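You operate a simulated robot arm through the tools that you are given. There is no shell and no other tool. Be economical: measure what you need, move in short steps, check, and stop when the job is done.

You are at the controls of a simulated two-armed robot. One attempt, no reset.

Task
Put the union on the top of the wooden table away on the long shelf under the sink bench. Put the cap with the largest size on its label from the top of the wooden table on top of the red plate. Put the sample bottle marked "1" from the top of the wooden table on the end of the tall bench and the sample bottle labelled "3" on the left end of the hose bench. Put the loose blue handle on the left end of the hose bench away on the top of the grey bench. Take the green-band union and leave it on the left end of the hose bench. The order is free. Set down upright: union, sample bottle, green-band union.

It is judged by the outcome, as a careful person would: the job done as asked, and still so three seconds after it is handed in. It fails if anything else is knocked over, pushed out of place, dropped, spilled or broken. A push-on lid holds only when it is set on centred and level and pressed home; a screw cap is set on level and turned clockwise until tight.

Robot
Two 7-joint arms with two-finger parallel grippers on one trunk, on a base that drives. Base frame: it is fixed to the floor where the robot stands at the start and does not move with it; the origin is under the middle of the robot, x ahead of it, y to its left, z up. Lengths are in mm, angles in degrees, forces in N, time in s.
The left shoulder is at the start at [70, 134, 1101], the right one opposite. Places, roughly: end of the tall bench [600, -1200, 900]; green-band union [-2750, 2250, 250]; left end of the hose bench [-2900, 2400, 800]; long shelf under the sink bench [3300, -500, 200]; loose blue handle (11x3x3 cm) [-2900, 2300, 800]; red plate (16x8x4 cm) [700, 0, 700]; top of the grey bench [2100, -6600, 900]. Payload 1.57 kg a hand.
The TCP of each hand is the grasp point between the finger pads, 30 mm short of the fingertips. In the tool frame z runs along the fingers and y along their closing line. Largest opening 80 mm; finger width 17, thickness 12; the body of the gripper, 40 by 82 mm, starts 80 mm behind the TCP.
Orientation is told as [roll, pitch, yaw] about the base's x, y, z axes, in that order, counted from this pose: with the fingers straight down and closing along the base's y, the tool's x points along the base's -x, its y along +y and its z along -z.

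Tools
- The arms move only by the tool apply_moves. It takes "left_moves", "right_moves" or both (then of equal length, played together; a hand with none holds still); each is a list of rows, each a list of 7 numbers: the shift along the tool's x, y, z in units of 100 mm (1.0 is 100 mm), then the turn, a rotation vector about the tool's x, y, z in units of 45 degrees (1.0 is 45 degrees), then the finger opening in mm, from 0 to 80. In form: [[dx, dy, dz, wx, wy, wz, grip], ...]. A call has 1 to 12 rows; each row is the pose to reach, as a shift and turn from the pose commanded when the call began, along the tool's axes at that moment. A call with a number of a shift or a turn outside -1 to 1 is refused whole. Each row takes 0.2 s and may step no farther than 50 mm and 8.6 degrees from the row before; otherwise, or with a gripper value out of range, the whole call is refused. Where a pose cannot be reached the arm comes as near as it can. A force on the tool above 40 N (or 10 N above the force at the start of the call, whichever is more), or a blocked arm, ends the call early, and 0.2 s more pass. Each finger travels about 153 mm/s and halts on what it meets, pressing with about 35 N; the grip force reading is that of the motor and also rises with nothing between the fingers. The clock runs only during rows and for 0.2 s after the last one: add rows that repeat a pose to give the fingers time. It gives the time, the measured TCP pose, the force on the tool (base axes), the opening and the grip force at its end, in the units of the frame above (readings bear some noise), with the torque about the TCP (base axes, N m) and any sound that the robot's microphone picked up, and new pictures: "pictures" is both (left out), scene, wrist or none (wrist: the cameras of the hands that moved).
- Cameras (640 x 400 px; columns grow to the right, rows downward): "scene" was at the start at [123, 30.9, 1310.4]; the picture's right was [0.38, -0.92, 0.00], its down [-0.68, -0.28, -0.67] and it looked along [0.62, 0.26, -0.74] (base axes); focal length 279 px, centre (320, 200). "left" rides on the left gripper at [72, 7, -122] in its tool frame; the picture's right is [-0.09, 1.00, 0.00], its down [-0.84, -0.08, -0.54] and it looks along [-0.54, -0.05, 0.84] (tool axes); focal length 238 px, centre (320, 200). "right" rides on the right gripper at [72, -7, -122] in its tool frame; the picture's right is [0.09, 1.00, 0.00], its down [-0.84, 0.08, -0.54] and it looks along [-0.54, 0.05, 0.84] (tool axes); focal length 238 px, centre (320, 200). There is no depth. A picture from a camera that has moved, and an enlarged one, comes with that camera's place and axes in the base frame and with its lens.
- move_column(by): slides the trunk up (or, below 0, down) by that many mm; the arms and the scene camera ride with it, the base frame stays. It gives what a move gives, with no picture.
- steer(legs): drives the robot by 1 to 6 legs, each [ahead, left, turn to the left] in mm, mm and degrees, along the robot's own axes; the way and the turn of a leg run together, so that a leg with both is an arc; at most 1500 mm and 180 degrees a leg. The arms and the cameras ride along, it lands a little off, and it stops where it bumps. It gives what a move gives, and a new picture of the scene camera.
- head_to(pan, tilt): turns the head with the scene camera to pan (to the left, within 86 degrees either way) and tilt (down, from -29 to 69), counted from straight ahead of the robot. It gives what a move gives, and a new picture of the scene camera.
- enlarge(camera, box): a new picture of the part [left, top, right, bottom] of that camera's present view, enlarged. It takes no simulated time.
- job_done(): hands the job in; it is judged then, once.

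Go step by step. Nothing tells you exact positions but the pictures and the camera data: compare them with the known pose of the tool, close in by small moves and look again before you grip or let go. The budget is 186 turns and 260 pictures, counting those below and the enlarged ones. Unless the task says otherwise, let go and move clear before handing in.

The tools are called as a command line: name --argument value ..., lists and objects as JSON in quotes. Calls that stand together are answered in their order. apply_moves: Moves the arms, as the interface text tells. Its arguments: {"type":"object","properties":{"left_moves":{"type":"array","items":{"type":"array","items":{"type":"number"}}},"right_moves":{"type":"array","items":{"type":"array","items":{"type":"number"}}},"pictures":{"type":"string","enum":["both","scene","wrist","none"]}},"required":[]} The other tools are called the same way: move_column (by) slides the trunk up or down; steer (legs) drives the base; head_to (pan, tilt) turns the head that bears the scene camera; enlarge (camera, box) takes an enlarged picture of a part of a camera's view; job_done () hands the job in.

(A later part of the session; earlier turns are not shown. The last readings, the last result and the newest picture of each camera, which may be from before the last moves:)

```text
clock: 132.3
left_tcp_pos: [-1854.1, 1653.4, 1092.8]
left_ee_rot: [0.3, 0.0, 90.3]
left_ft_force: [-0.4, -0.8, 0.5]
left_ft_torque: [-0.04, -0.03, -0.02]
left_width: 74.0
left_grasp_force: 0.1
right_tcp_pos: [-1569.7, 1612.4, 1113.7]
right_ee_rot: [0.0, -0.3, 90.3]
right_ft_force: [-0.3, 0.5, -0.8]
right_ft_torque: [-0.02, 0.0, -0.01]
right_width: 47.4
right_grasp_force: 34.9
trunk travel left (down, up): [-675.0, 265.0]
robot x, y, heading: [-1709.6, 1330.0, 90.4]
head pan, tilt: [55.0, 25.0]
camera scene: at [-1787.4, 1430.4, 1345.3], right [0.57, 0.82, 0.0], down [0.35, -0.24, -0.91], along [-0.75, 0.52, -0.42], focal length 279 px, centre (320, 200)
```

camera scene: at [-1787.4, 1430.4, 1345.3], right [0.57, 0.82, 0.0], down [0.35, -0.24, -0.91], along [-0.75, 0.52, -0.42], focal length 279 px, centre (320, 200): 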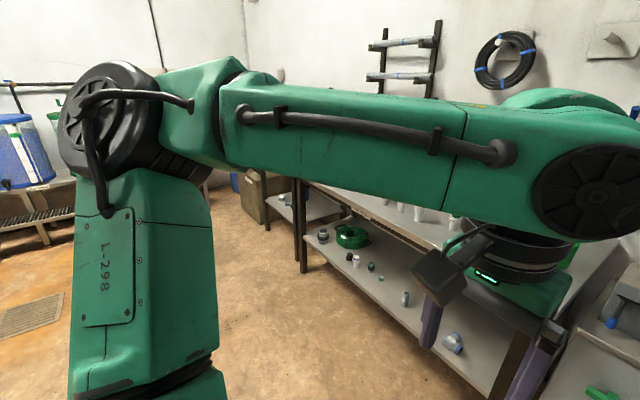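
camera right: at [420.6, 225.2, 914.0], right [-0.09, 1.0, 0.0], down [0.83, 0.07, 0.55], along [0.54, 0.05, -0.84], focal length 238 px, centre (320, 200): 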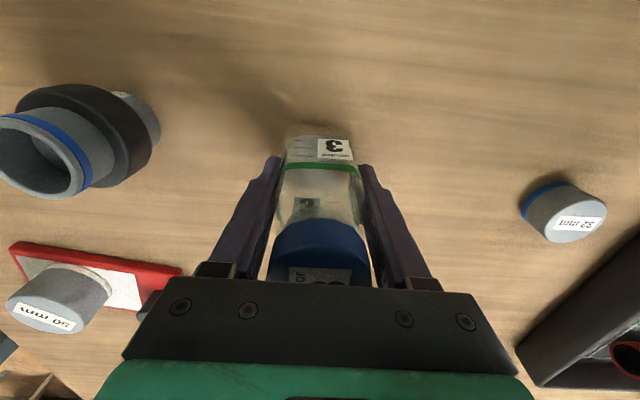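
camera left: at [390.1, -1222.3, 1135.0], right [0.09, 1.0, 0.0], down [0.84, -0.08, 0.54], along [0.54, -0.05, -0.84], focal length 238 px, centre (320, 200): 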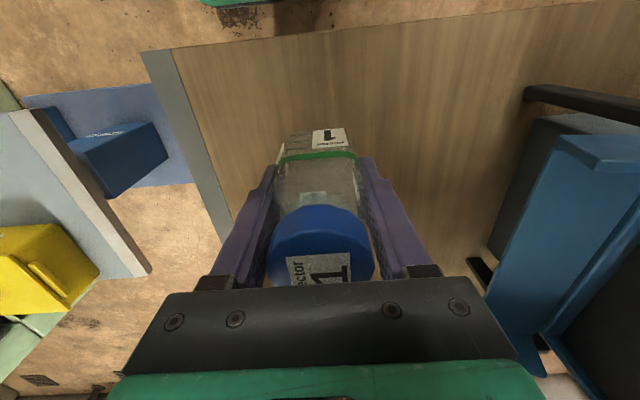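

Floor clear. Move left 1300 mm, then look at the bench's left end.

steer --legs '[[0, 1300, 0], [350, 0, 0]]'

head_to --pan 0 --tilt 35

```text
clock: 140.8
left_tcp_pos: [-3166.1, 1991.3, 1093.1]
left_ee_rot: [0.2, 0.0, 90.4]
left_ft_force: [0.3, -0.5, -0.4]
left_ft_torque: [-0.04, 0.02, 0.02]
left_width: 73.9
left_grasp_force: 0.1
right_tcp_pos: [-2880.3, 1950.0, 1112.9]
right_ee_rot: [0.0, -0.3, 90.6]
right_ft_force: [0.4, 0.4, -1.0]
right_ft_torque: [-0.02, -0.04, 0.03]
right_width: 47.2
right_grasp_force: 34.4
trunk travel left (down, up): [-675.0, 265.0]
robot x, y, heading: [-3021.5, 1671.7, 90.6]
head pan, tilt: [55.0, 25.0]
camera scene: at [-3098.3, 1768.4, 1345.3], right [0.57, 0.82, 0.0], down [0.35, -0.24, -0.91], along [-0.75, 0.51, -0.42], focal length 279 px, centre (320, 200)
```

scene: 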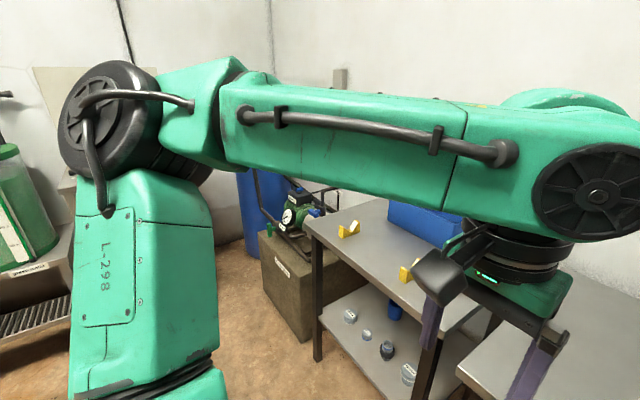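

```text
clock: 142.0
left_tcp_pos: [-3167.4, 1993.8, 1092.3]
left_ee_rot: [0.1, -0.3, 90.4]
left_ft_force: [0.5, -0.2, 0.1]
left_ft_torque: [0.0, -0.02, 0.03]
left_width: 74.1
left_grasp_force: 0.1
right_tcp_pos: [-2880.6, 1950.4, 1111.6]
right_ee_rot: [-0.1, -0.2, 90.5]
right_ft_force: [1.0, -0.1, -0.6]
right_ft_torque: [-0.01, -0.01, 0.0]
right_width: 47.2
right_grasp_force: 35.4
trunk travel left (down, up): [-675.0, 265.0]
robot x, y, heading: [-3020.9, 1665.2, 90.4]
head pan, tilt: [0.0, 35.0]
camera scene: at [-3023.2, 1805.3, 1329.5], right [1.0, 0.01, 0.0], down [0.01, -0.57, -0.82], along [-0.01, 0.82, -0.57], focal length 279 px, centre (320, 200)
```

scene: 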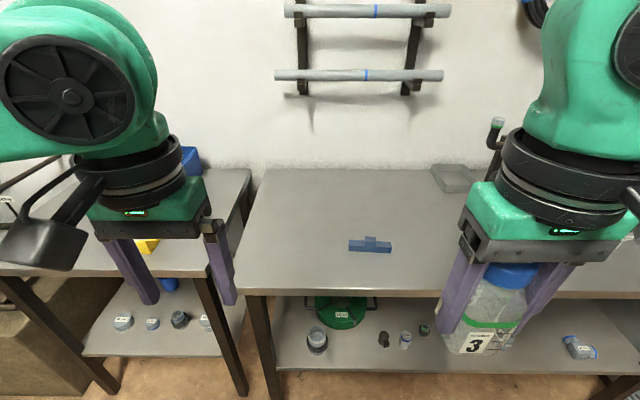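

Bottle 3 can stand left of the handle (about [−3060, 2320]). I move left 110 and ahead 200.

steer --legs '[[200, 110, -0.4]]'

head_to --pan 0 --tilt 52

```text
clock: 143.7
left_tcp_pos: [-3274.3, 2192.3, 1091.8]
left_ee_rot: [0.2, -0.2, 90.1]
left_ft_force: [-0.6, 0.3, 0.3]
left_ft_torque: [-0.01, 0.03, -0.04]
left_width: 74.1
left_grasp_force: 0.0
right_tcp_pos: [-2990.1, 2149.1, 1113.6]
right_ee_rot: [0.1, -0.2, 90.2]
right_ft_force: [-0.3, 0.1, -1.0]
right_ft_torque: [0.0, 0.03, 0.01]
right_width: 47.5
right_grasp_force: 35.0
trunk travel left (down, up): [-675.0, 265.0]
robot x, y, heading: [-3131.9, 1867.9, 90.4]
head pan, tilt: [0.0, 35.0]
camera scene: at [-3132.6, 2005.0, 1329.6], right [1.0, 0.0, 0.0], down [0.0, -0.57, -0.82], along [0.0, 0.82, -0.57], focal length 279 px, centre (320, 200)
```

scene: 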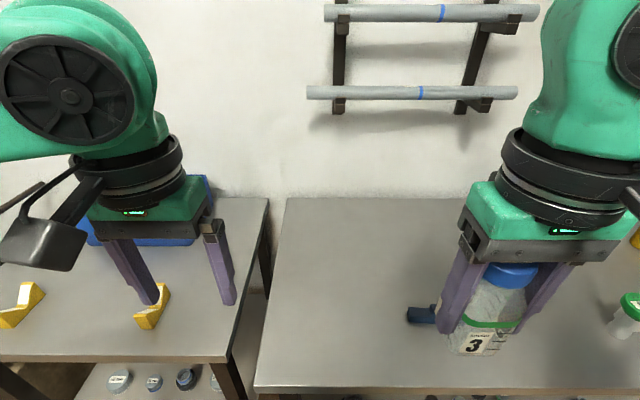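

```text
clock: 144.5
left_tcp_pos: [-3273.6, 2193.0, 1092.0]
left_ee_rot: [0.1, -0.1, 90.1]
left_ft_force: [0.4, -0.7, 0.3]
left_ft_torque: [-0.03, 0.01, -0.03]
left_width: 73.7
left_grasp_force: 0.0
right_tcp_pos: [-2989.1, 2151.1, 1112.9]
right_ee_rot: [0.0, -0.3, 90.2]
right_ft_force: [-0.5, -0.4, -0.9]
right_ft_torque: [-0.02, -0.02, 0.01]
right_width: 47.2
right_grasp_force: 35.3
trunk travel left (down, up): [-675.0, 265.0]
robot x, y, heading: [-3137.0, 1870.8, 89.9]
head pan, tilt: [0.0, 52.0]
camera scene: at [-3133.2, 1993.3, 1305.1], right [1.0, 0.0, 0.0], down [0.0, -0.79, -0.62], along [0.0, 0.62, -0.79], focal length 279 px, centre (320, 200)
```

scene: 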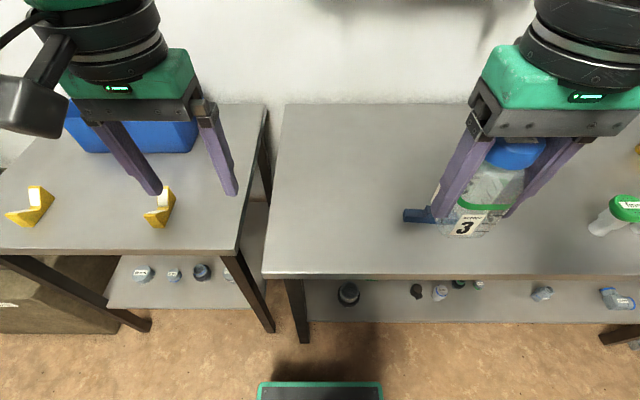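

apply_moves --right_moves '[[-0.4, 0.2, 0, 0, 0, 0, 38], [-0.75, 0.4, 0.1, 0, 0, 0, 38], [-0.95, 0.75, 0.3, 0, 0, 0, 38]]' --pictures "none"

apply_moves --right_moves '[[-0.35, 0, 0.3, 0, 0, 0, 38], [-0.7, 0, 0.6, 0, 0, 0, 38], [-0.72, 0, 0.95, 0, 0, 0, 38], [-0.72, 0, 1, 0, 0, 0, 38]]' --pictures "both"

```text
clock: 145.3
left_tcp_pos: [-3275.8, 2194.5, 1091.1]
left_ee_rot: [0.2, -0.1, 90.3]
left_ft_force: [-0.5, 0.4, 0.5]
left_ft_torque: [-0.03, -0.04, -0.01]
left_width: 74.0
left_grasp_force: 0.1
right_tcp_pos: [-3066.2, 2246.6, 1081.9]
right_ee_rot: [-0.1, -0.1, 90.2]
right_ft_force: [-0.1, -0.1, -1.7]
right_ft_torque: [0.0, -0.01, 0.01]
right_width: 47.1
right_grasp_force: 34.9
trunk travel left (down, up): [-675.0, 265.0]
robot x, y, heading: [-3132.8, 1868.5, 90.1]
head pan, tilt: [0.0, 52.0]
```

```text
clock: 146.3
left_tcp_pos: [-3275.1, 2194.0, 1092.6]
left_ee_rot: [0.2, -0.1, 90.2]
left_ft_force: [-0.5, -0.4, 0.4]
left_ft_torque: [0.01, 0.0, 0.01]
left_width: 74.0
left_grasp_force: 0.1
right_tcp_pos: [-3062.8, 2317.3, 982.8]
right_ee_rot: [0.0, -0.3, 90.2]
right_ft_force: [0.1, -0.4, -0.1]
right_ft_torque: [-0.02, 0.0, 0.01]
right_width: 47.1
right_grasp_force: 34.6
trunk travel left (down, up): [-675.0, 265.0]
robot x, y, heading: [-3133.4, 1869.0, 90.2]
head pan, tilt: [0.0, 52.0]
camera scene: at [-3133.3, 1993.2, 1305.1], right [1.0, 0.0, 0.0], down [0.0, -0.79, -0.62], along [0.0, 0.62, -0.79], focal length 279 px, centre (320, 200)
camera right: at [-3058.0, 2244.3, 1104.1], right [-1.0, -0.1, 0.0], down [-0.08, 0.83, 0.55], along [-0.05, 0.54, -0.84], focal length 238 px, centre (320, 200)
```

scene: 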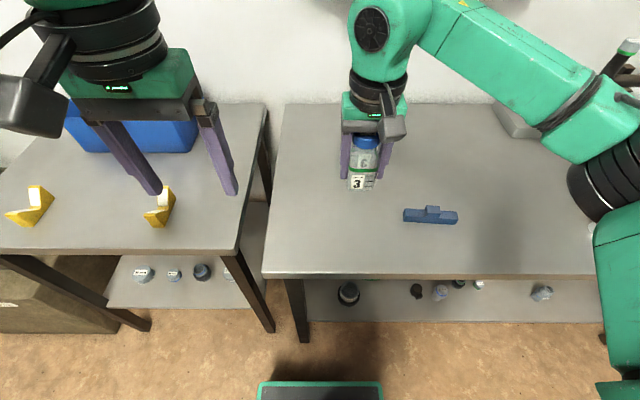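
right: 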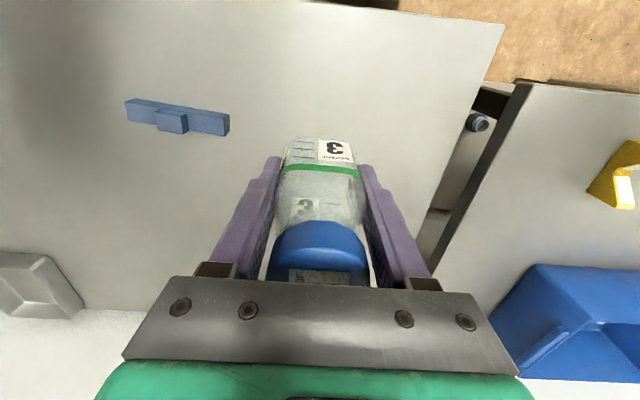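

apply_moves --right_moves '[[0, 0, 0.4, 0, 0, 0, 38], [0, 0, 0.75, 0, 0, 0, 38], [0, 0, 0.85, 0, 0, 0, 38], [0, 0, 0.89, 0, 0, 0, 38], [0, 0, 0.93, 0, 0, 0, 38], [0, 0, 0.96, 0, 0, 0, 38], [0, 0, 0.99, 0, 0, 0, 38]]' --pictures "none"

```text
clock: 147.9
left_tcp_pos: [-3274.6, 2194.0, 1091.3]
left_ee_rot: [0.2, -0.1, 90.2]
left_ft_force: [-0.2, 0.0, 1.0]
left_ft_torque: [0.02, 0.03, -0.03]
left_width: 74.3
left_grasp_force: 0.1
right_tcp_pos: [-3065.2, 2319.3, 884.4]
right_ee_rot: [0.0, -0.3, 90.2]
right_ft_force: [-0.8, 0.1, -0.2]
right_ft_torque: [-0.01, -0.01, 0.0]
right_width: 47.0
right_grasp_force: 34.3
trunk travel left (down, up): [-675.0, 265.0]
robot x, y, heading: [-3133.9, 1869.7, 90.4]
head pan, tilt: [0.0, 52.0]
```

apply_moves --right_moves '[[0, 0, 0.03, 0, 0, 0, 38], [0, 0, 0.06, 0, 0, 0, 38], [0, 0, 0.09, 0, 0, 0, 38], [0, 0, 0.12, 0, 0, 0, 38], [0, 0, 0.15, 0, 0, 0, 38], [0, 0, 0.18, 0, 0, 0, 38], [0, 0, 0.21, 0, 0, 0, 38], [0, 0, 0.24, 0, 0, 0, 38], [0, 0, 0.27, 0, 0, 0, 38], [0, 0, 0.3, 0, 0, 0, 38], [0, 0, 0.33, 0, 0, 0, 38]]' --pictures "none"

enlarge --camera "scene" --box '[290, 100, 470, 250]'

```text
clock: 150.3
left_tcp_pos: [-3275.1, 2192.9, 1091.6]
left_ee_rot: [0.2, 0.0, 90.2]
left_ft_force: [0.1, 0.1, -0.4]
left_ft_torque: [0.04, 0.02, 0.05]
left_width: 74.0
left_grasp_force: 0.1
right_tcp_pos: [-3065.4, 2318.5, 851.7]
right_ee_rot: [0.0, -0.4, 90.2]
right_ft_force: [0.8, 1.5, 3.9]
right_ft_torque: [-0.02, -0.12, 0.01]
right_width: 47.6
right_grasp_force: 34.7
trunk travel left (down, up): [-675.0, 265.0]
robot x, y, heading: [-3133.7, 1867.6, 90.5]
head pan, tilt: [0.0, 52.0]
```

```text
2.67 times, centred on (380, 175) of scene
camera zoom: at [-3133.1, 1992.3, 1305.2], right [1.0, 0.0, 0.0], down [0.0, -0.79, -0.62], along [0.0, 0.62, -0.79], focal length 744 px, centre (160, 267)
```

zoom: 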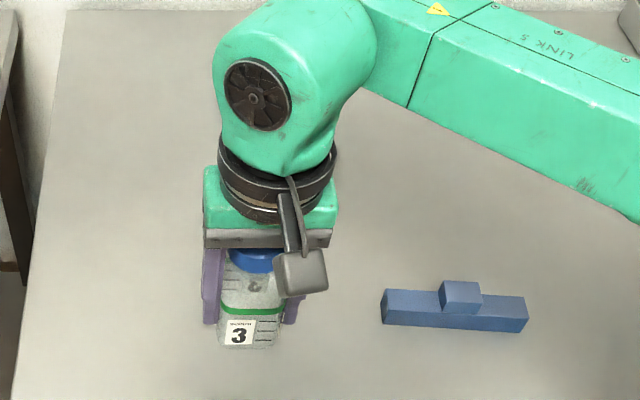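

Bottle 3 just touches the bench (z≈799). Release and rise.

apply_moves --right_moves '[[0, 0, 0.005, 0, 0, 0, 38], [0, 0, 0, 0, 0, 0, 50], [0, 0, 0, 0, 0, 0, 74], [0, 0, 0, 0, 0, 0, 74], [0, 0, -0.35, 0, 0, 0, 74], [0, 0, -0.75, 0, 0, 0, 74], [0, 0, -1, 0, 0, 0, 74]]' --pictures "none"

apply_moves --right_moves '[[0, 0, -0.4, 0, 0, 0, 74], [0.3, 0, -0.7, 0, 0, 0, 74], [0.7, -0.3, -0.9, 0, 0, 0, 74], [1, -0.6, -1, 0, 0, 0, 74]]' --pictures "scene"

```text
clock: 151.9
left_tcp_pos: [-3274.6, 2193.1, 1092.4]
left_ee_rot: [0.3, -0.2, 90.2]
left_ft_force: [0.1, -0.3, -0.6]
left_ft_torque: [0.04, 0.03, 0.02]
left_width: 74.4
left_grasp_force: 0.0
right_tcp_pos: [-3065.3, 2318.0, 951.0]
right_ee_rot: [0.0, -0.3, 90.3]
right_ft_force: [-0.3, -0.2, 0.2]
right_ft_torque: [-0.02, -0.02, -0.01]
right_width: 73.9
right_grasp_force: 0.0
trunk travel left (down, up): [-675.0, 265.0]
robot x, y, heading: [-3133.4, 1867.0, 90.4]
head pan, tilt: [0.0, 52.0]
```

```text
refused: row 3 steps farther than a row can; nothing moved
```

apply_moves --right_moves '[[0.2, 0, -0.4, 0, 0, 0, 74], [0.5, -0.1, -0.7, 0, 0, 0, 74], [0.8, -0.3, -0.9, 0, 0, 0, 74], [1, -0.6, -1, 0, 0, 0, 74]]' --pictures "none"

apply_moves --right_moves '[[0.4, 0, 0, 0, 0, 0, 74], [0.7, -0.2, 0, 0, 0, 0, 74]]' --pictures "scene"

steer --legs '[[-450, 0, 0], [0, -420, 0]]'

move_column --by -500

head_to --pan 0 --tilt 25

```text
clock: 152.9
left_tcp_pos: [-3273.4, 2190.8, 1093.4]
left_ee_rot: [0.3, -0.2, 90.3]
left_ft_force: [-0.7, -0.4, 0.8]
left_ft_torque: [0.01, -0.01, -0.05]
left_width: 74.2
left_grasp_force: 0.0
right_tcp_pos: [-3002.1, 2216.1, 1052.5]
right_ee_rot: [0.2, -0.4, 90.3]
right_ft_force: [0.3, -0.2, -0.7]
right_ft_torque: [0.01, -0.01, -0.02]
right_width: 74.2
right_grasp_force: 0.0
trunk travel left (down, up): [-675.0, 265.0]
robot x, y, heading: [-3133.3, 1870.9, 90.4]
head pan, tilt: [0.0, 52.0]
```

```text
clock: 153.5
left_tcp_pos: [-3273.9, 2190.5, 1093.0]
left_ee_rot: [0.3, -0.2, 90.1]
left_ft_force: [1.1, 0.2, 0.6]
left_ft_torque: [0.06, 0.02, -0.02]
left_width: 73.8
left_grasp_force: 0.1
right_tcp_pos: [-2984.0, 2146.6, 1050.6]
right_ee_rot: [0.2, -0.4, 90.2]
right_ft_force: [-0.8, 0.4, -0.7]
right_ft_torque: [0.03, 0.06, 0.0]
right_width: 73.8
right_grasp_force: 0.1
trunk travel left (down, up): [-675.0, 265.0]
robot x, y, heading: [-3131.3, 1870.1, 90.4]
head pan, tilt: [0.0, 52.0]
camera scene: at [-3131.0, 1990.9, 1305.3], right [1.0, 0.0, 0.0], down [0.0, -0.79, -0.62], along [0.0, 0.62, -0.79], focal length 279 px, centre (320, 200)
```

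scene: 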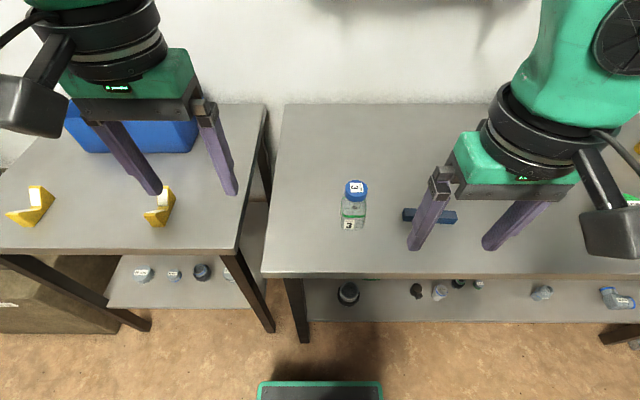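

```text
clock: 158.4
left_tcp_pos: [-2857.8, 1743.9, 1091.8]
left_ee_rot: [0.1, -0.1, 89.9]
left_ft_force: [0.6, 0.7, 0.2]
left_ft_torque: [0.0, 0.0, 0.02]
left_width: 73.6
left_grasp_force: 0.1
right_tcp_pos: [-2568.9, 1697.4, 1051.3]
right_ee_rot: [0.0, -0.3, 90.0]
right_ft_force: [-0.6, 0.0, 0.0]
right_ft_torque: [-0.01, 0.0, -0.03]
right_width: 73.8
right_grasp_force: 0.0
trunk travel left (down, up): [-675.0, 265.0]
robot x, y, heading: [-2717.8, 1415.3, 89.9]
head pan, tilt: [0.0, 52.0]
camera scene: at [-2717.2, 1542.9, 1305.1], right [1.0, 0.0, 0.0], down [0.0, -0.79, -0.62], along [0.0, 0.62, -0.79], focal length 279 px, centre (320, 200)
```

scene: 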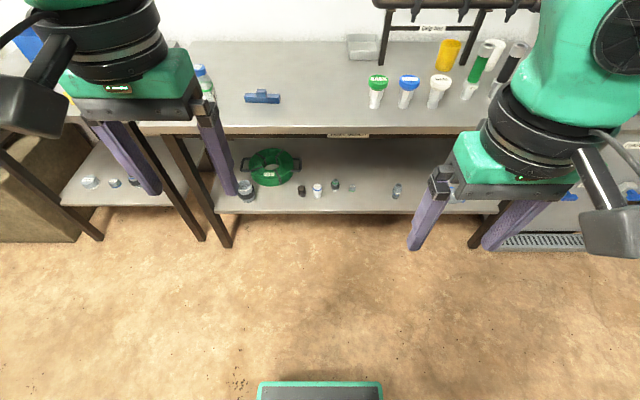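

```text
refused: -500 is not a number from -400 to 400
```

```text
clock: 159.3
left_tcp_pos: [-2857.8, 1743.2, 1091.8]
left_ee_rot: [0.2, -0.1, 89.9]
left_ft_force: [-0.3, 0.6, -0.2]
left_ft_torque: [0.0, -0.01, 0.0]
left_width: 73.9
left_grasp_force: 0.2
right_tcp_pos: [-2568.3, 1697.0, 1051.1]
right_ee_rot: [0.0, -0.3, 90.0]
right_ft_force: [-0.3, -0.1, 0.9]
right_ft_torque: [-0.01, -0.01, -0.02]
right_width: 73.8
right_grasp_force: 0.1
trunk travel left (down, up): [-675.0, 265.0]
robot x, y, heading: [-2717.4, 1414.5, 89.8]
head pan, tilt: [0.0, 25.0]
camera scene: at [-2716.7, 1559.9, 1345.2], right [1.0, 0.0, 0.0], down [0.0, -0.42, -0.91], along [0.0, 0.91, -0.42], focal length 279 px, centre (320, 200)
```

scene: 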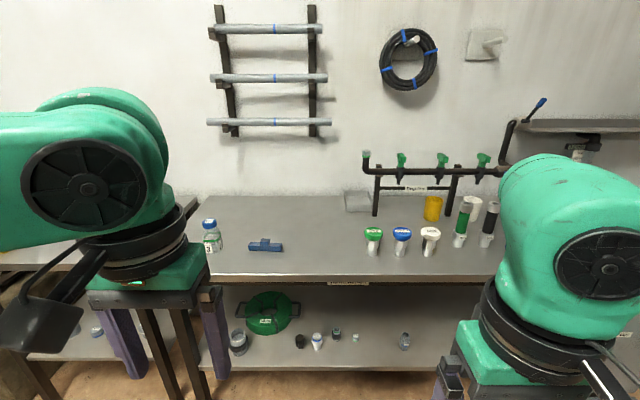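

Bottle 3 stands well. Lower the trunk 400 and zoom in on the shelf items.

enlarge --camera "scene" --box '[220, 280, 430, 370]'

move_column --by -400

head_to --pan 0 --tilt 30

enlarge --camera "scene" --box '[200, 140, 440, 300]'

```text
3.05 times, centred on (325, 325) of scene
camera zoom: at [-2716.7, 1559.9, 1345.2], right [1.0, 0.0, 0.0], down [0.0, -0.42, -0.91], along [0.0, 0.91, -0.42], focal length 850 px, centre (305, -181)
```

zoom: 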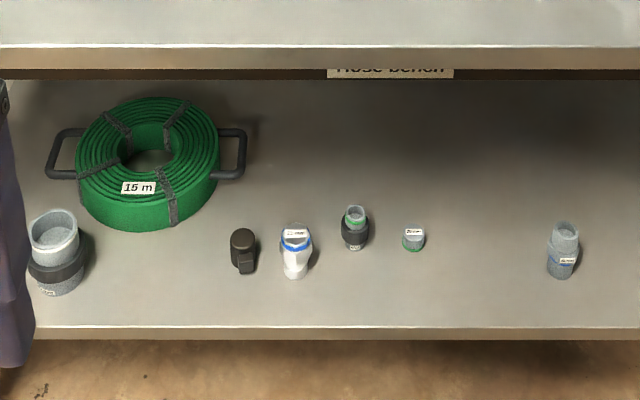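

```text
clock: 163.2
left_tcp_pos: [-2857.5, 1744.2, 691.2]
left_ee_rot: [0.3, -0.2, 89.8]
left_ft_force: [0.1, 0.0, -0.3]
left_ft_torque: [0.02, -0.02, 0.02]
left_width: 74.0
left_grasp_force: 0.1
right_tcp_pos: [-2568.0, 1697.4, 650.2]
right_ee_rot: [0.0, -0.3, 90.0]
right_ft_force: [0.4, 0.2, 0.4]
right_ft_torque: [-0.03, 0.0, 0.0]
right_width: 73.9
right_grasp_force: 0.2
trunk travel left (down, up): [-275.0, 665.0]
robot x, y, heading: [-2714.6, 1418.0, 90.1]
head pan, tilt: [0.0, 25.0]
```

```text
clock: 163.8
left_tcp_pos: [-2857.5, 1744.1, 691.6]
left_ee_rot: [0.2, -0.1, 89.8]
left_ft_force: [0.0, -0.4, 1.4]
left_ft_torque: [-0.02, -0.03, -0.03]
left_width: 74.0
left_grasp_force: 0.0
right_tcp_pos: [-2567.7, 1698.2, 649.8]
right_ee_rot: [0.0, -0.2, 90.0]
right_ft_force: [0.6, 0.1, -0.5]
right_ft_torque: [0.0, 0.02, 0.03]
right_width: 73.9
right_grasp_force: 0.1
trunk travel left (down, up): [-275.0, 665.0]
robot x, y, heading: [-2715.1, 1415.4, 90.0]
head pan, tilt: [0.0, 30.0]
camera scene: at [-2716.5, 1558.2, 937.3], right [1.0, 0.0, 0.0], down [0.0, -0.5, -0.87], along [0.0, 0.87, -0.5], focal length 279 px, centre (320, 200)
```

scene: 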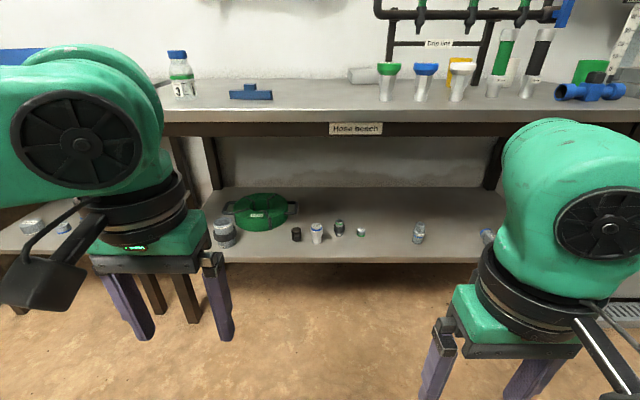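

```text
2.50 times, centred on (320, 220) of scene
camera zoom: at [-2716.5, 1558.2, 937.3], right [1.0, 0.0, 0.0], down [0.0, -0.5, -0.87], along [0.0, 0.87, -0.5], focal length 697 px, centre (320, 150)
```

zoom: 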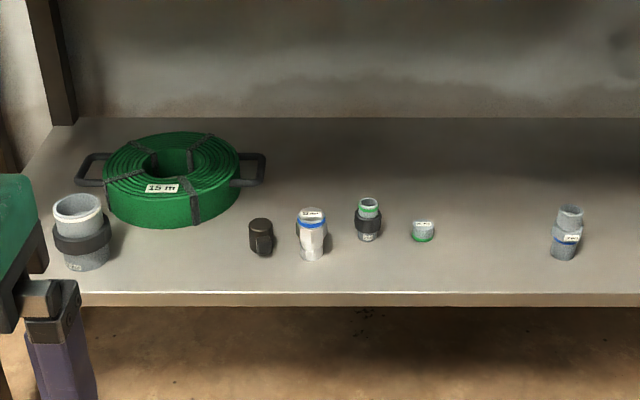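

The green-band union stands at about [−2648, 2379], shelf z≈314, 62 mm tall. I'll take it with the left hand tilted 45° forward; first reposition at a distance.

steer --legs '[[0, -207, 0]]'

apply_moves --left_moves '[[0, 0, 0, 0, -0.17, 0, 74], [0, 0, 0, 0, -0.34, 0, 74], [0, 0, 0, 0, -0.51, 0, 74], [0, 0, 0, 0, -0.68, 0, 74], [0, 0, 0, 0, -0.85, 0, 74], [0, 0, 0, 0, -1, 0, 74]]' --right_moves '[[0.25, 0, 0, 0, 0, 0, 74], [0.5, 0, 0, 0, 0, 0, 74], [0.75, 0, 0, 0, 0, 0, 74], [1, 0, 0, 0, 0, 0, 74], [1, 0, 0, 0, 0, 0, 74], [1, 0, 0, 0, 0, 0, 74]]' --pictures "scene"

```text
clock: 165.4
left_tcp_pos: [-2651.4, 1743.7, 691.5]
left_ee_rot: [0.3, -0.1, 89.9]
left_ft_force: [-0.6, -0.2, -0.2]
left_ft_torque: [-0.02, 0.04, 0.0]
left_width: 74.2
left_grasp_force: 0.0
right_tcp_pos: [-2362.2, 1698.5, 651.4]
right_ee_rot: [0.1, -0.4, 90.0]
right_ft_force: [0.3, -0.9, 0.2]
right_ft_torque: [0.01, 0.02, -0.02]
right_width: 74.1
right_grasp_force: 0.0
trunk travel left (down, up): [-275.0, 665.0]
robot x, y, heading: [-2512.6, 1416.2, 90.1]
head pan, tilt: [0.0, 30.0]
camera scene: at [-2511.1, 1558.2, 937.3], right [1.0, 0.0, 0.0], down [0.0, -0.5, -0.87], along [0.0, 0.87, -0.5], focal length 279 px, centre (320, 200)
```

scene: 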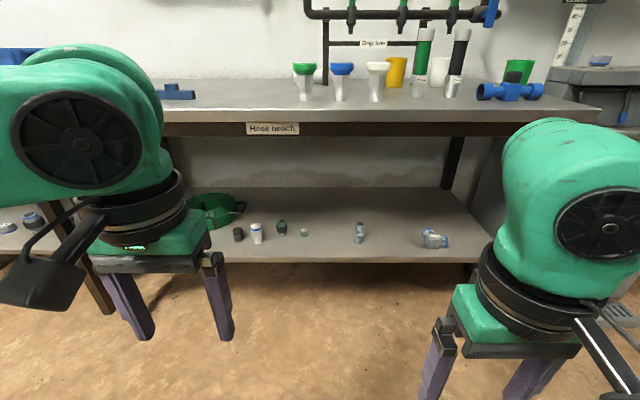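

```text
clock: 166.8
left_tcp_pos: [-2649.3, 1733.3, 771.6]
left_ee_rot: [0.9, -42.5, 90.2]
left_ft_force: [0.5, -0.4, 0.3]
left_ft_torque: [0.07, 0.01, -0.01]
left_width: 74.2
left_grasp_force: 0.1
left hand out of reach, approached as far as the arm can: row 4, 5, 6
right_tcp_pos: [-2365.1, 1595.7, 650.9]
right_ee_rot: [-0.1, -0.5, 90.0]
right_ft_force: [-0.2, 0.0, -0.1]
right_ft_torque: [0.02, 0.0, 0.02]
right_width: 74.3
right_grasp_force: 0.0
trunk travel left (down, up): [-275.0, 665.0]
robot x, y, heading: [-2514.1, 1418.9, 90.1]
head pan, tilt: [0.0, 30.0]
camera scene: at [-2526.3, 1556.0, 942.5], right [0.99, 0.14, 0.0], down [0.07, -0.45, -0.89], along [-0.13, 0.88, -0.45], focal length 279 px, centre (320, 200)
```

scene: 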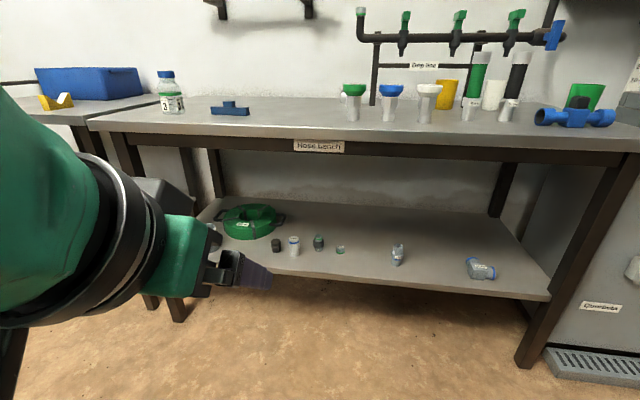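

The tilt pushed the arm near its limits (it seems to crowd the head). I extend the hand forward-down along its own axis to a more natural posture.

apply_moves --left_moves '[[0, 0, 0.35, 0, 0, 0, 74], [0, 0, 0.7, 0, 0, 0, 74], [0, 0, 1, 0, 0, 0, 74], [0, 0, 1, 0, 0, 0, 74]]' --pictures "both"

```text
clock: 167.8
left_tcp_pos: [-2644.5, 1813.0, 744.3]
left_ee_rot: [0.3, -45.2, 89.8]
left_ft_force: [0.2, -0.1, -0.1]
left_ft_torque: [0.05, -0.03, 0.0]
left_width: 74.0
left_grasp_force: 0.0
left hand out of reach, approached as far as the arm can: row 1, 2, 3, 4
right_tcp_pos: [-2363.1, 1598.3, 649.3]
right_ee_rot: [0.0, -0.3, 89.9]
right_ft_force: [0.9, 0.2, 0.6]
right_ft_torque: [0.0, 0.01, 0.02]
right_width: 74.4
right_grasp_force: 0.0
trunk travel left (down, up): [-275.0, 665.0]
robot x, y, heading: [-2512.9, 1420.2, 89.9]
head pan, tilt: [0.0, 30.0]
camera scene: at [-2511.3, 1558.2, 937.3], right [1.0, 0.0, 0.0], down [0.0, -0.5, -0.87], along [0.0, 0.87, -0.5], focal length 279 px, centre (320, 200)
camera left: at [-2650.2, 1677.3, 779.0], right [-1.0, 0.07, 0.07], down [0.08, 0.2, 0.98], along [0.05, 0.98, -0.21], focal length 238 px, centre (320, 200)
```

scene: 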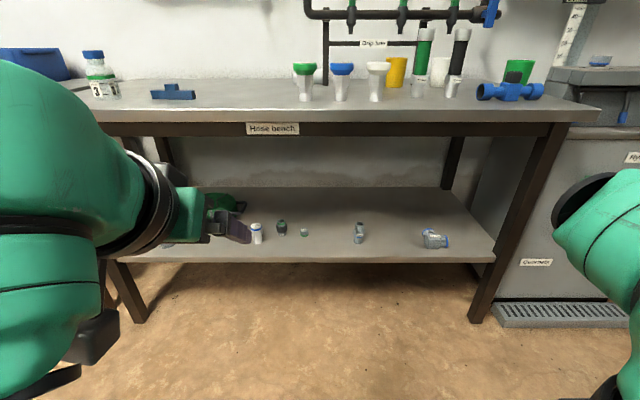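
left: 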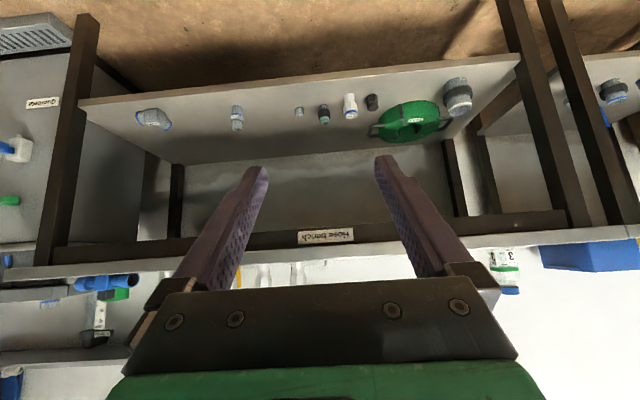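

Head is back to normal. I lower the trunk fully so the tilted hand comes down to shelf height.

move_column --by -270

apply_moves --left_moves '[[-0.05, 0, 0.3, 0, 0, 0, 60], [0.1, 0, 0.6, 0, 0.1, 0, 60], [0.3, 0, 0.8, 0, 0.2, 0, 60], [0.5, 0, 0.9, 0, 0.3, 0, 60], [0.5, 0, 0.9, 0, 0.3, 0, 60]]' --pictures "both"

```text
clock: 170.6
left_tcp_pos: [-2643.6, 1813.9, 475.2]
left_ee_rot: [0.2, -45.0, 89.8]
left_ft_force: [-0.3, -0.2, -0.9]
left_ft_torque: [-0.02, -0.01, -0.02]
left_width: 73.9
left_grasp_force: 0.1
right_tcp_pos: [-2364.1, 1597.4, 379.4]
right_ee_rot: [-0.1, -0.3, 90.0]
right_ft_force: [0.0, -0.2, 0.3]
right_ft_torque: [0.01, 0.03, -0.03]
right_width: 74.1
right_grasp_force: 0.1
trunk travel left (down, up): [-5.0, 935.0]
robot x, y, heading: [-2511.7, 1417.3, 90.0]
head pan, tilt: [0.0, 30.0]
```

```text
clock: 171.8
left_tcp_pos: [-2645.1, 1841.5, 375.6]
left_ee_rot: [0.2, -31.6, 89.8]
left_ft_force: [0.4, -0.4, -0.4]
left_ft_torque: [0.04, 0.01, 0.0]
left_width: 60.0
left_grasp_force: 0.1
right_tcp_pos: [-2362.4, 1597.4, 379.8]
right_ee_rot: [0.0, -0.3, 90.0]
right_ft_force: [0.1, -0.2, 0.8]
right_ft_torque: [0.0, 0.0, -0.04]
right_width: 73.9
right_grasp_force: 0.0
trunk travel left (down, up): [-5.0, 935.0]
robot x, y, heading: [-2511.5, 1414.2, 89.8]
head pan, tilt: [0.0, 30.0]
camera scene: at [-2511.6, 1558.2, 667.3], right [1.0, 0.0, 0.0], down [0.0, -0.5, -0.87], along [0.0, 0.87, -0.5], focal length 279 px, centre (320, 200)
camera left: at [-2651.0, 1716.5, 440.6], right [-1.0, 0.08, 0.05], down [0.08, 0.43, 0.9], along [0.05, 0.9, -0.43], focal length 238 px, centre (320, 200)
```

scene: 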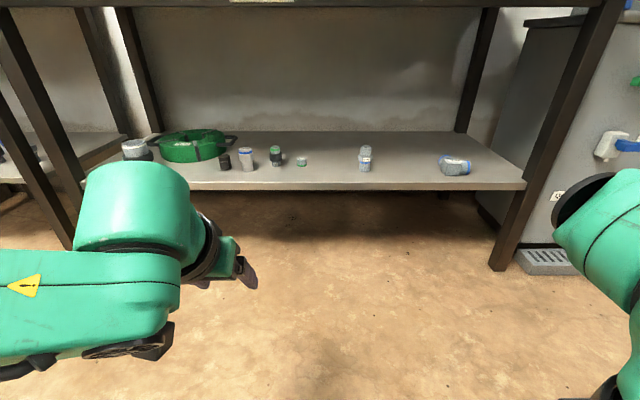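
left: 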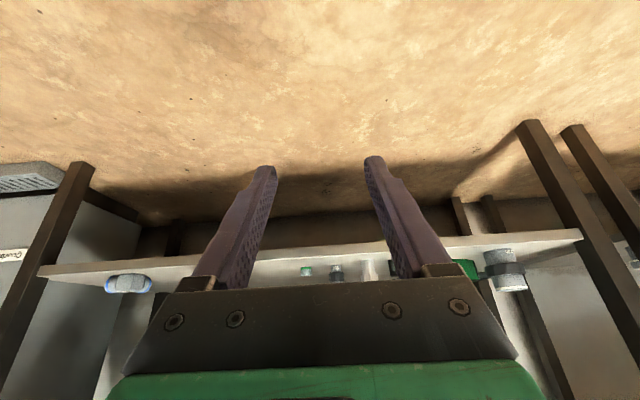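

The pose is reachable: pitch −32°, z=376. Before driving in, I check where the left forearm/elbow is.

head_to --pan 50 --tilt 35

```text
clock: 173.0
left_tcp_pos: [-2644.8, 1841.1, 376.4]
left_ee_rot: [0.1, -31.6, 89.8]
left_ft_force: [0.4, 0.5, -0.5]
left_ft_torque: [-0.03, -0.02, -0.03]
left_width: 60.0
left_grasp_force: 0.0
right_tcp_pos: [-2363.8, 1597.4, 380.7]
right_ee_rot: [0.1, -0.3, 89.9]
right_ft_force: [-0.5, 0.0, -1.0]
right_ft_torque: [0.0, 0.0, -0.01]
right_width: 73.9
right_grasp_force: 0.0
trunk travel left (down, up): [-5.0, 935.0]
robot x, y, heading: [-2508.9, 1417.9, 90.0]
head pan, tilt: [50.0, 35.0]
camera scene: at [-2579.0, 1524.4, 659.5], right [0.64, 0.77, 0.0], down [0.44, -0.37, -0.82], along [-0.63, 0.53, -0.57], focal length 279 px, centre (320, 200)
```

scene: 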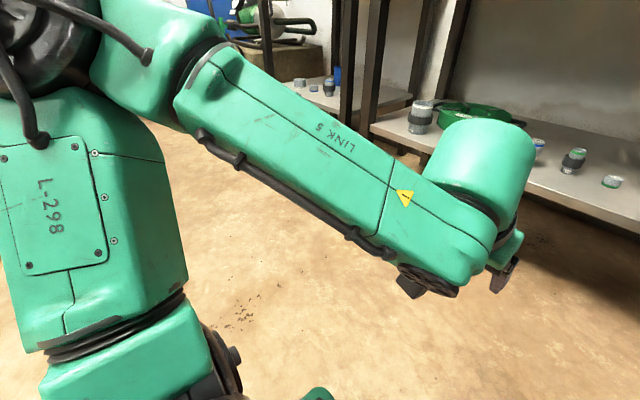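

Forearm stays behind the hand at suitable height. Drive ahead 400, then check.

steer --legs '[[400, 0, 0]]'

head_to --pan 15 --tilt 30

apply_moves --left_moves '[[0, 0, 0, 0, 0, 0, 64]]' --pictures "wrist"

```text
clock: 175.5
left_tcp_pos: [-2648.8, 2243.6, 376.3]
left_ee_rot: [0.2, -31.6, 90.2]
left_ft_force: [-0.3, -0.4, -0.1]
left_ft_torque: [-0.01, -0.02, 0.0]
left_width: 60.0
left_grasp_force: 0.0
right_tcp_pos: [-2363.9, 2001.7, 379.0]
right_ee_rot: [0.0, -0.3, 90.1]
right_ft_force: [-0.3, 0.3, -0.5]
right_ft_torque: [0.01, 0.03, 0.01]
right_width: 74.1
right_grasp_force: 0.1
trunk travel left (down, up): [-5.0, 935.0]
robot x, y, heading: [-2509.8, 1819.9, 90.3]
head pan, tilt: [50.0, 35.0]
camera scene: at [-2580.5, 1927.5, 659.5], right [0.64, 0.77, 0.0], down [0.44, -0.37, -0.82], along [-0.63, 0.52, -0.57], focal length 279 px, centre (320, 200)
```

scene: 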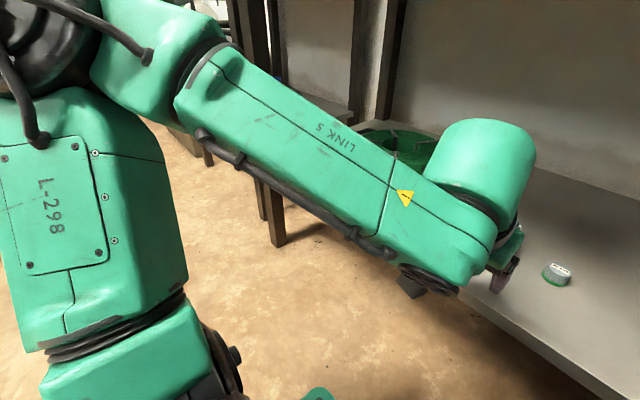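

```text
clock: 176.5
left_tcp_pos: [-2647.8, 2242.5, 375.5]
left_ee_rot: [0.2, -31.5, 90.1]
left_ft_force: [0.1, 0.1, -0.2]
left_ft_torque: [-0.02, 0.02, 0.01]
left_width: 59.9
left_grasp_force: 0.0
right_tcp_pos: [-2365.4, 2001.5, 379.6]
right_ee_rot: [0.0, -0.3, 90.2]
right_ft_force: [0.0, -0.1, -0.2]
right_ft_torque: [0.0, -0.01, 0.01]
right_width: 74.1
right_grasp_force: 0.2
trunk travel left (down, up): [-5.0, 935.0]
robot x, y, heading: [-2512.0, 1817.8, 90.4]
head pan, tilt: [15.0, 30.0]
camera scene: at [-2536.6, 1958.4, 667.3], right [0.96, 0.26, 0.0], down [0.13, -0.48, -0.87], along [-0.23, 0.84, -0.5], focal length 279 px, centre (320, 200)
```

scene: 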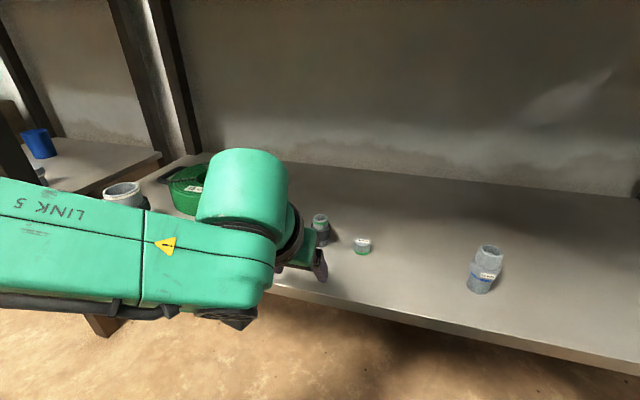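

```text
clock: 176.9
left_tcp_pos: [-2648.6, 2244.7, 374.7]
left_ee_rot: [0.1, -31.5, 90.1]
left_ft_force: [-0.4, -0.1, -1.1]
left_ft_torque: [-0.02, -0.02, 0.01]
left_width: 63.9
left_grasp_force: 0.1
right_tcp_pos: [-2365.7, 2000.7, 379.0]
right_ee_rot: [0.1, -0.3, 90.1]
right_ft_force: [0.2, 0.4, 0.4]
right_ft_torque: [0.01, -0.01, -0.02]
right_width: 74.0
right_grasp_force: 0.1
trunk travel left (down, up): [-5.0, 935.0]
robot x, y, heading: [-2513.8, 1823.4, 90.4]
head pan, tilt: [15.0, 30.0]
camera left: at [-2653.3, 2119.4, 440.7], right [-1.0, 0.08, 0.05], down [0.08, 0.43, 0.9], along [0.05, 0.9, -0.43], focal length 238 px, centre (320, 200)
```

left: 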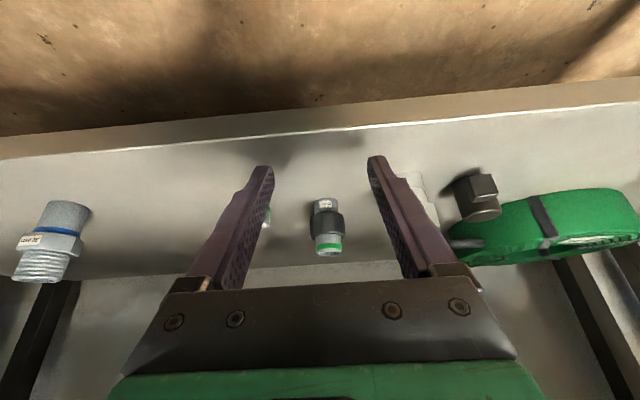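

Union seen between the fingers at about [−2645, 2388], top z≈378. Narrow the opening slightly, drive 130 mm ahead.

apply_moves --left_moves '[[0, -0.03, 0, 0, 0, 0, 58], [0, -0.03, 0, 0, 0, 0, 58]]' --pictures "none"

steer --legs '[[115, 0, 0]]'

apply_moves --left_moves '[[0, 0, 0, 0, 0, 0, 58]]' --pictures "wrist"

```text
clock: 177.5
left_tcp_pos: [-2645.7, 2243.8, 374.7]
left_ee_rot: [0.3, -31.6, 90.1]
left_ft_force: [0.0, 0.2, 0.7]
left_ft_torque: [0.03, 0.0, -0.02]
left_width: 58.2
left_grasp_force: 0.0
right_tcp_pos: [-2365.4, 2002.4, 379.3]
right_ee_rot: [0.0, -0.3, 90.2]
right_ft_force: [0.2, 0.6, -0.2]
right_ft_torque: [-0.01, 0.0, -0.03]
right_width: 73.9
right_grasp_force: 0.0
trunk travel left (down, up): [-5.0, 935.0]
robot x, y, heading: [-2509.7, 1817.6, 90.4]
head pan, tilt: [15.0, 30.0]
```

```text
clock: 178.7
left_tcp_pos: [-2644.7, 2357.9, 375.3]
left_ee_rot: [0.2, -31.6, 90.1]
left_ft_force: [-0.2, -0.2, 0.7]
left_ft_torque: [-0.01, 0.03, 0.02]
left_width: 58.2
left_grasp_force: 0.0
right_tcp_pos: [-2366.2, 2115.9, 380.3]
right_ee_rot: [0.1, -0.3, 90.3]
right_ft_force: [-0.1, 0.3, 0.9]
right_ft_torque: [0.0, -0.01, 0.0]
right_width: 73.7
right_grasp_force: 0.0
trunk travel left (down, up): [-5.0, 935.0]
robot x, y, heading: [-2513.8, 1934.6, 90.2]
head pan, tilt: [15.0, 30.0]
camera scene: at [-2537.2, 2072.7, 667.3], right [0.96, 0.26, 0.0], down [0.13, -0.48, -0.87], along [-0.23, 0.84, -0.5], focal length 279 px, centre (320, 200)
```

scene: 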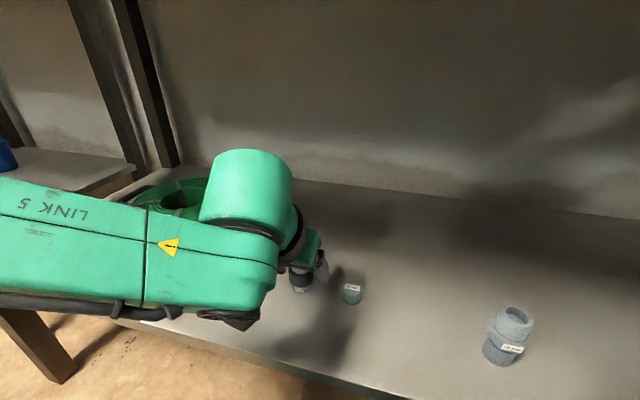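

```text
clock: 179.1
left_tcp_pos: [-2646.4, 2357.3, 374.9]
left_ee_rot: [0.2, -31.6, 90.0]
left_ft_force: [0.4, 0.4, 1.1]
left_ft_torque: [0.0, 0.03, -0.01]
left_width: 58.0
left_grasp_force: 0.1
right_tcp_pos: [-2366.2, 2116.1, 379.5]
right_ee_rot: [0.0, -0.3, 90.2]
right_ft_force: [0.1, 0.1, -0.3]
right_ft_torque: [-0.02, -0.01, -0.01]
right_width: 74.0
right_grasp_force: 0.0
trunk travel left (down, up): [-5.0, 935.0]
robot x, y, heading: [-2514.0, 1938.3, 90.3]
head pan, tilt: [15.0, 30.0]
camera left: at [-2650.8, 2233.6, 440.6], right [-1.0, 0.08, 0.05], down [0.08, 0.43, 0.9], along [0.05, 0.9, -0.43], focal length 238 px, centre (320, 200)
```

left: 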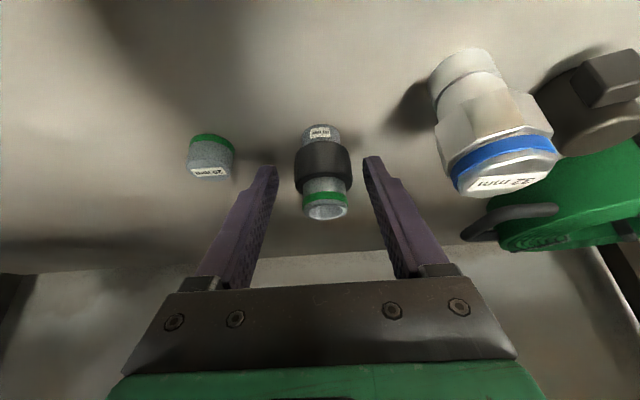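

Union's nut is ~17 mm below and just at the TCP. Move down and grip.

apply_moves --left_moves '[[0.03, 0, 0.07, 0, 0, 0, 58], [0.062, 0, 0.138, 0, 0, 0, 58], [0.062, 0, 0.138, 0, 0, 0, 58]]' --pictures "wrist"

```text
clock: 179.9
left_tcp_pos: [-2646.3, 2358.9, 359.6]
left_ee_rot: [0.1, -31.6, 90.0]
left_ft_force: [-0.6, 0.4, -0.4]
left_ft_torque: [0.0, 0.01, 0.01]
left_width: 57.9
left_grasp_force: 0.1
right_tcp_pos: [-2365.9, 2115.3, 379.2]
right_ee_rot: [0.0, -0.3, 90.3]
right_ft_force: [-0.1, -0.9, -0.2]
right_ft_torque: [-0.02, 0.01, -0.01]
right_width: 74.0
right_grasp_force: 0.1
trunk travel left (down, up): [-5.0, 935.0]
robot x, y, heading: [-2517.0, 1933.0, 90.3]
head pan, tilt: [15.0, 30.0]
camera left: at [-2651.0, 2236.1, 425.5], right [-1.0, 0.08, 0.05], down [0.08, 0.43, 0.9], along [0.05, 0.9, -0.43], focal length 238 px, centre (320, 200)
```

left: 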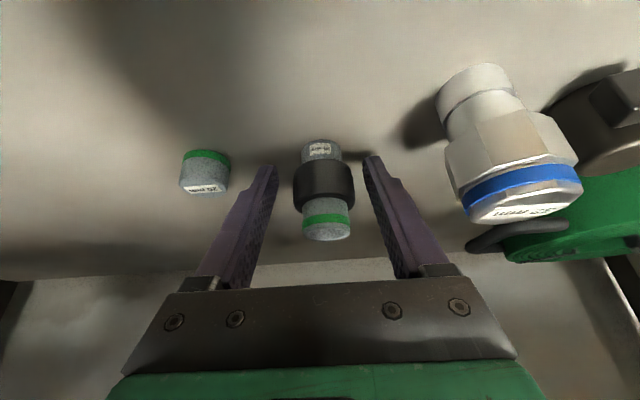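

apply_moves --left_moves '[[0, 0, 0, 0, 0, 0, 42], [0, 0, 0, 0, 0, 0, 30], [0, 0, 0, 0, 0, 0, 30], [-0.08, 0, -0.13, 0, 0, 0, 30], [-0.16, 0, -0.26, 0, 0, 0, 30]]' --pictures "wrist"

```text
clock: 181.1
left_tcp_pos: [-2645.8, 2361.2, 391.0]
left_ee_rot: [0.1, -31.5, 90.1]
left_ft_force: [-0.2, 0.1, -0.8]
left_ft_torque: [0.0, -0.01, 0.01]
left_width: 36.9
left_grasp_force: 35.0
right_tcp_pos: [-2365.7, 2114.9, 379.5]
right_ee_rot: [0.0, -0.2, 90.3]
right_ft_force: [0.4, 0.6, -0.5]
right_ft_torque: [0.01, 0.02, 0.04]
right_width: 73.9
right_grasp_force: 0.1
trunk travel left (down, up): [-5.0, 935.0]
robot x, y, heading: [-2512.1, 1936.9, 90.1]
head pan, tilt: [15.0, 30.0]
camera left: at [-2650.9, 2235.7, 456.1], right [-1.0, 0.08, 0.05], down [0.08, 0.43, 0.9], along [0.05, 0.9, -0.43], focal length 238 px, centre (320, 200)
```

left: 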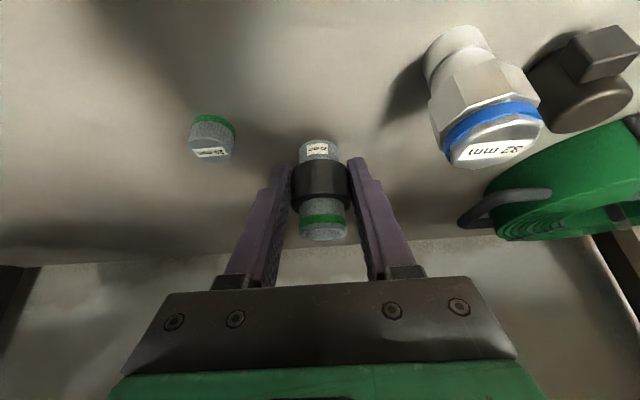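

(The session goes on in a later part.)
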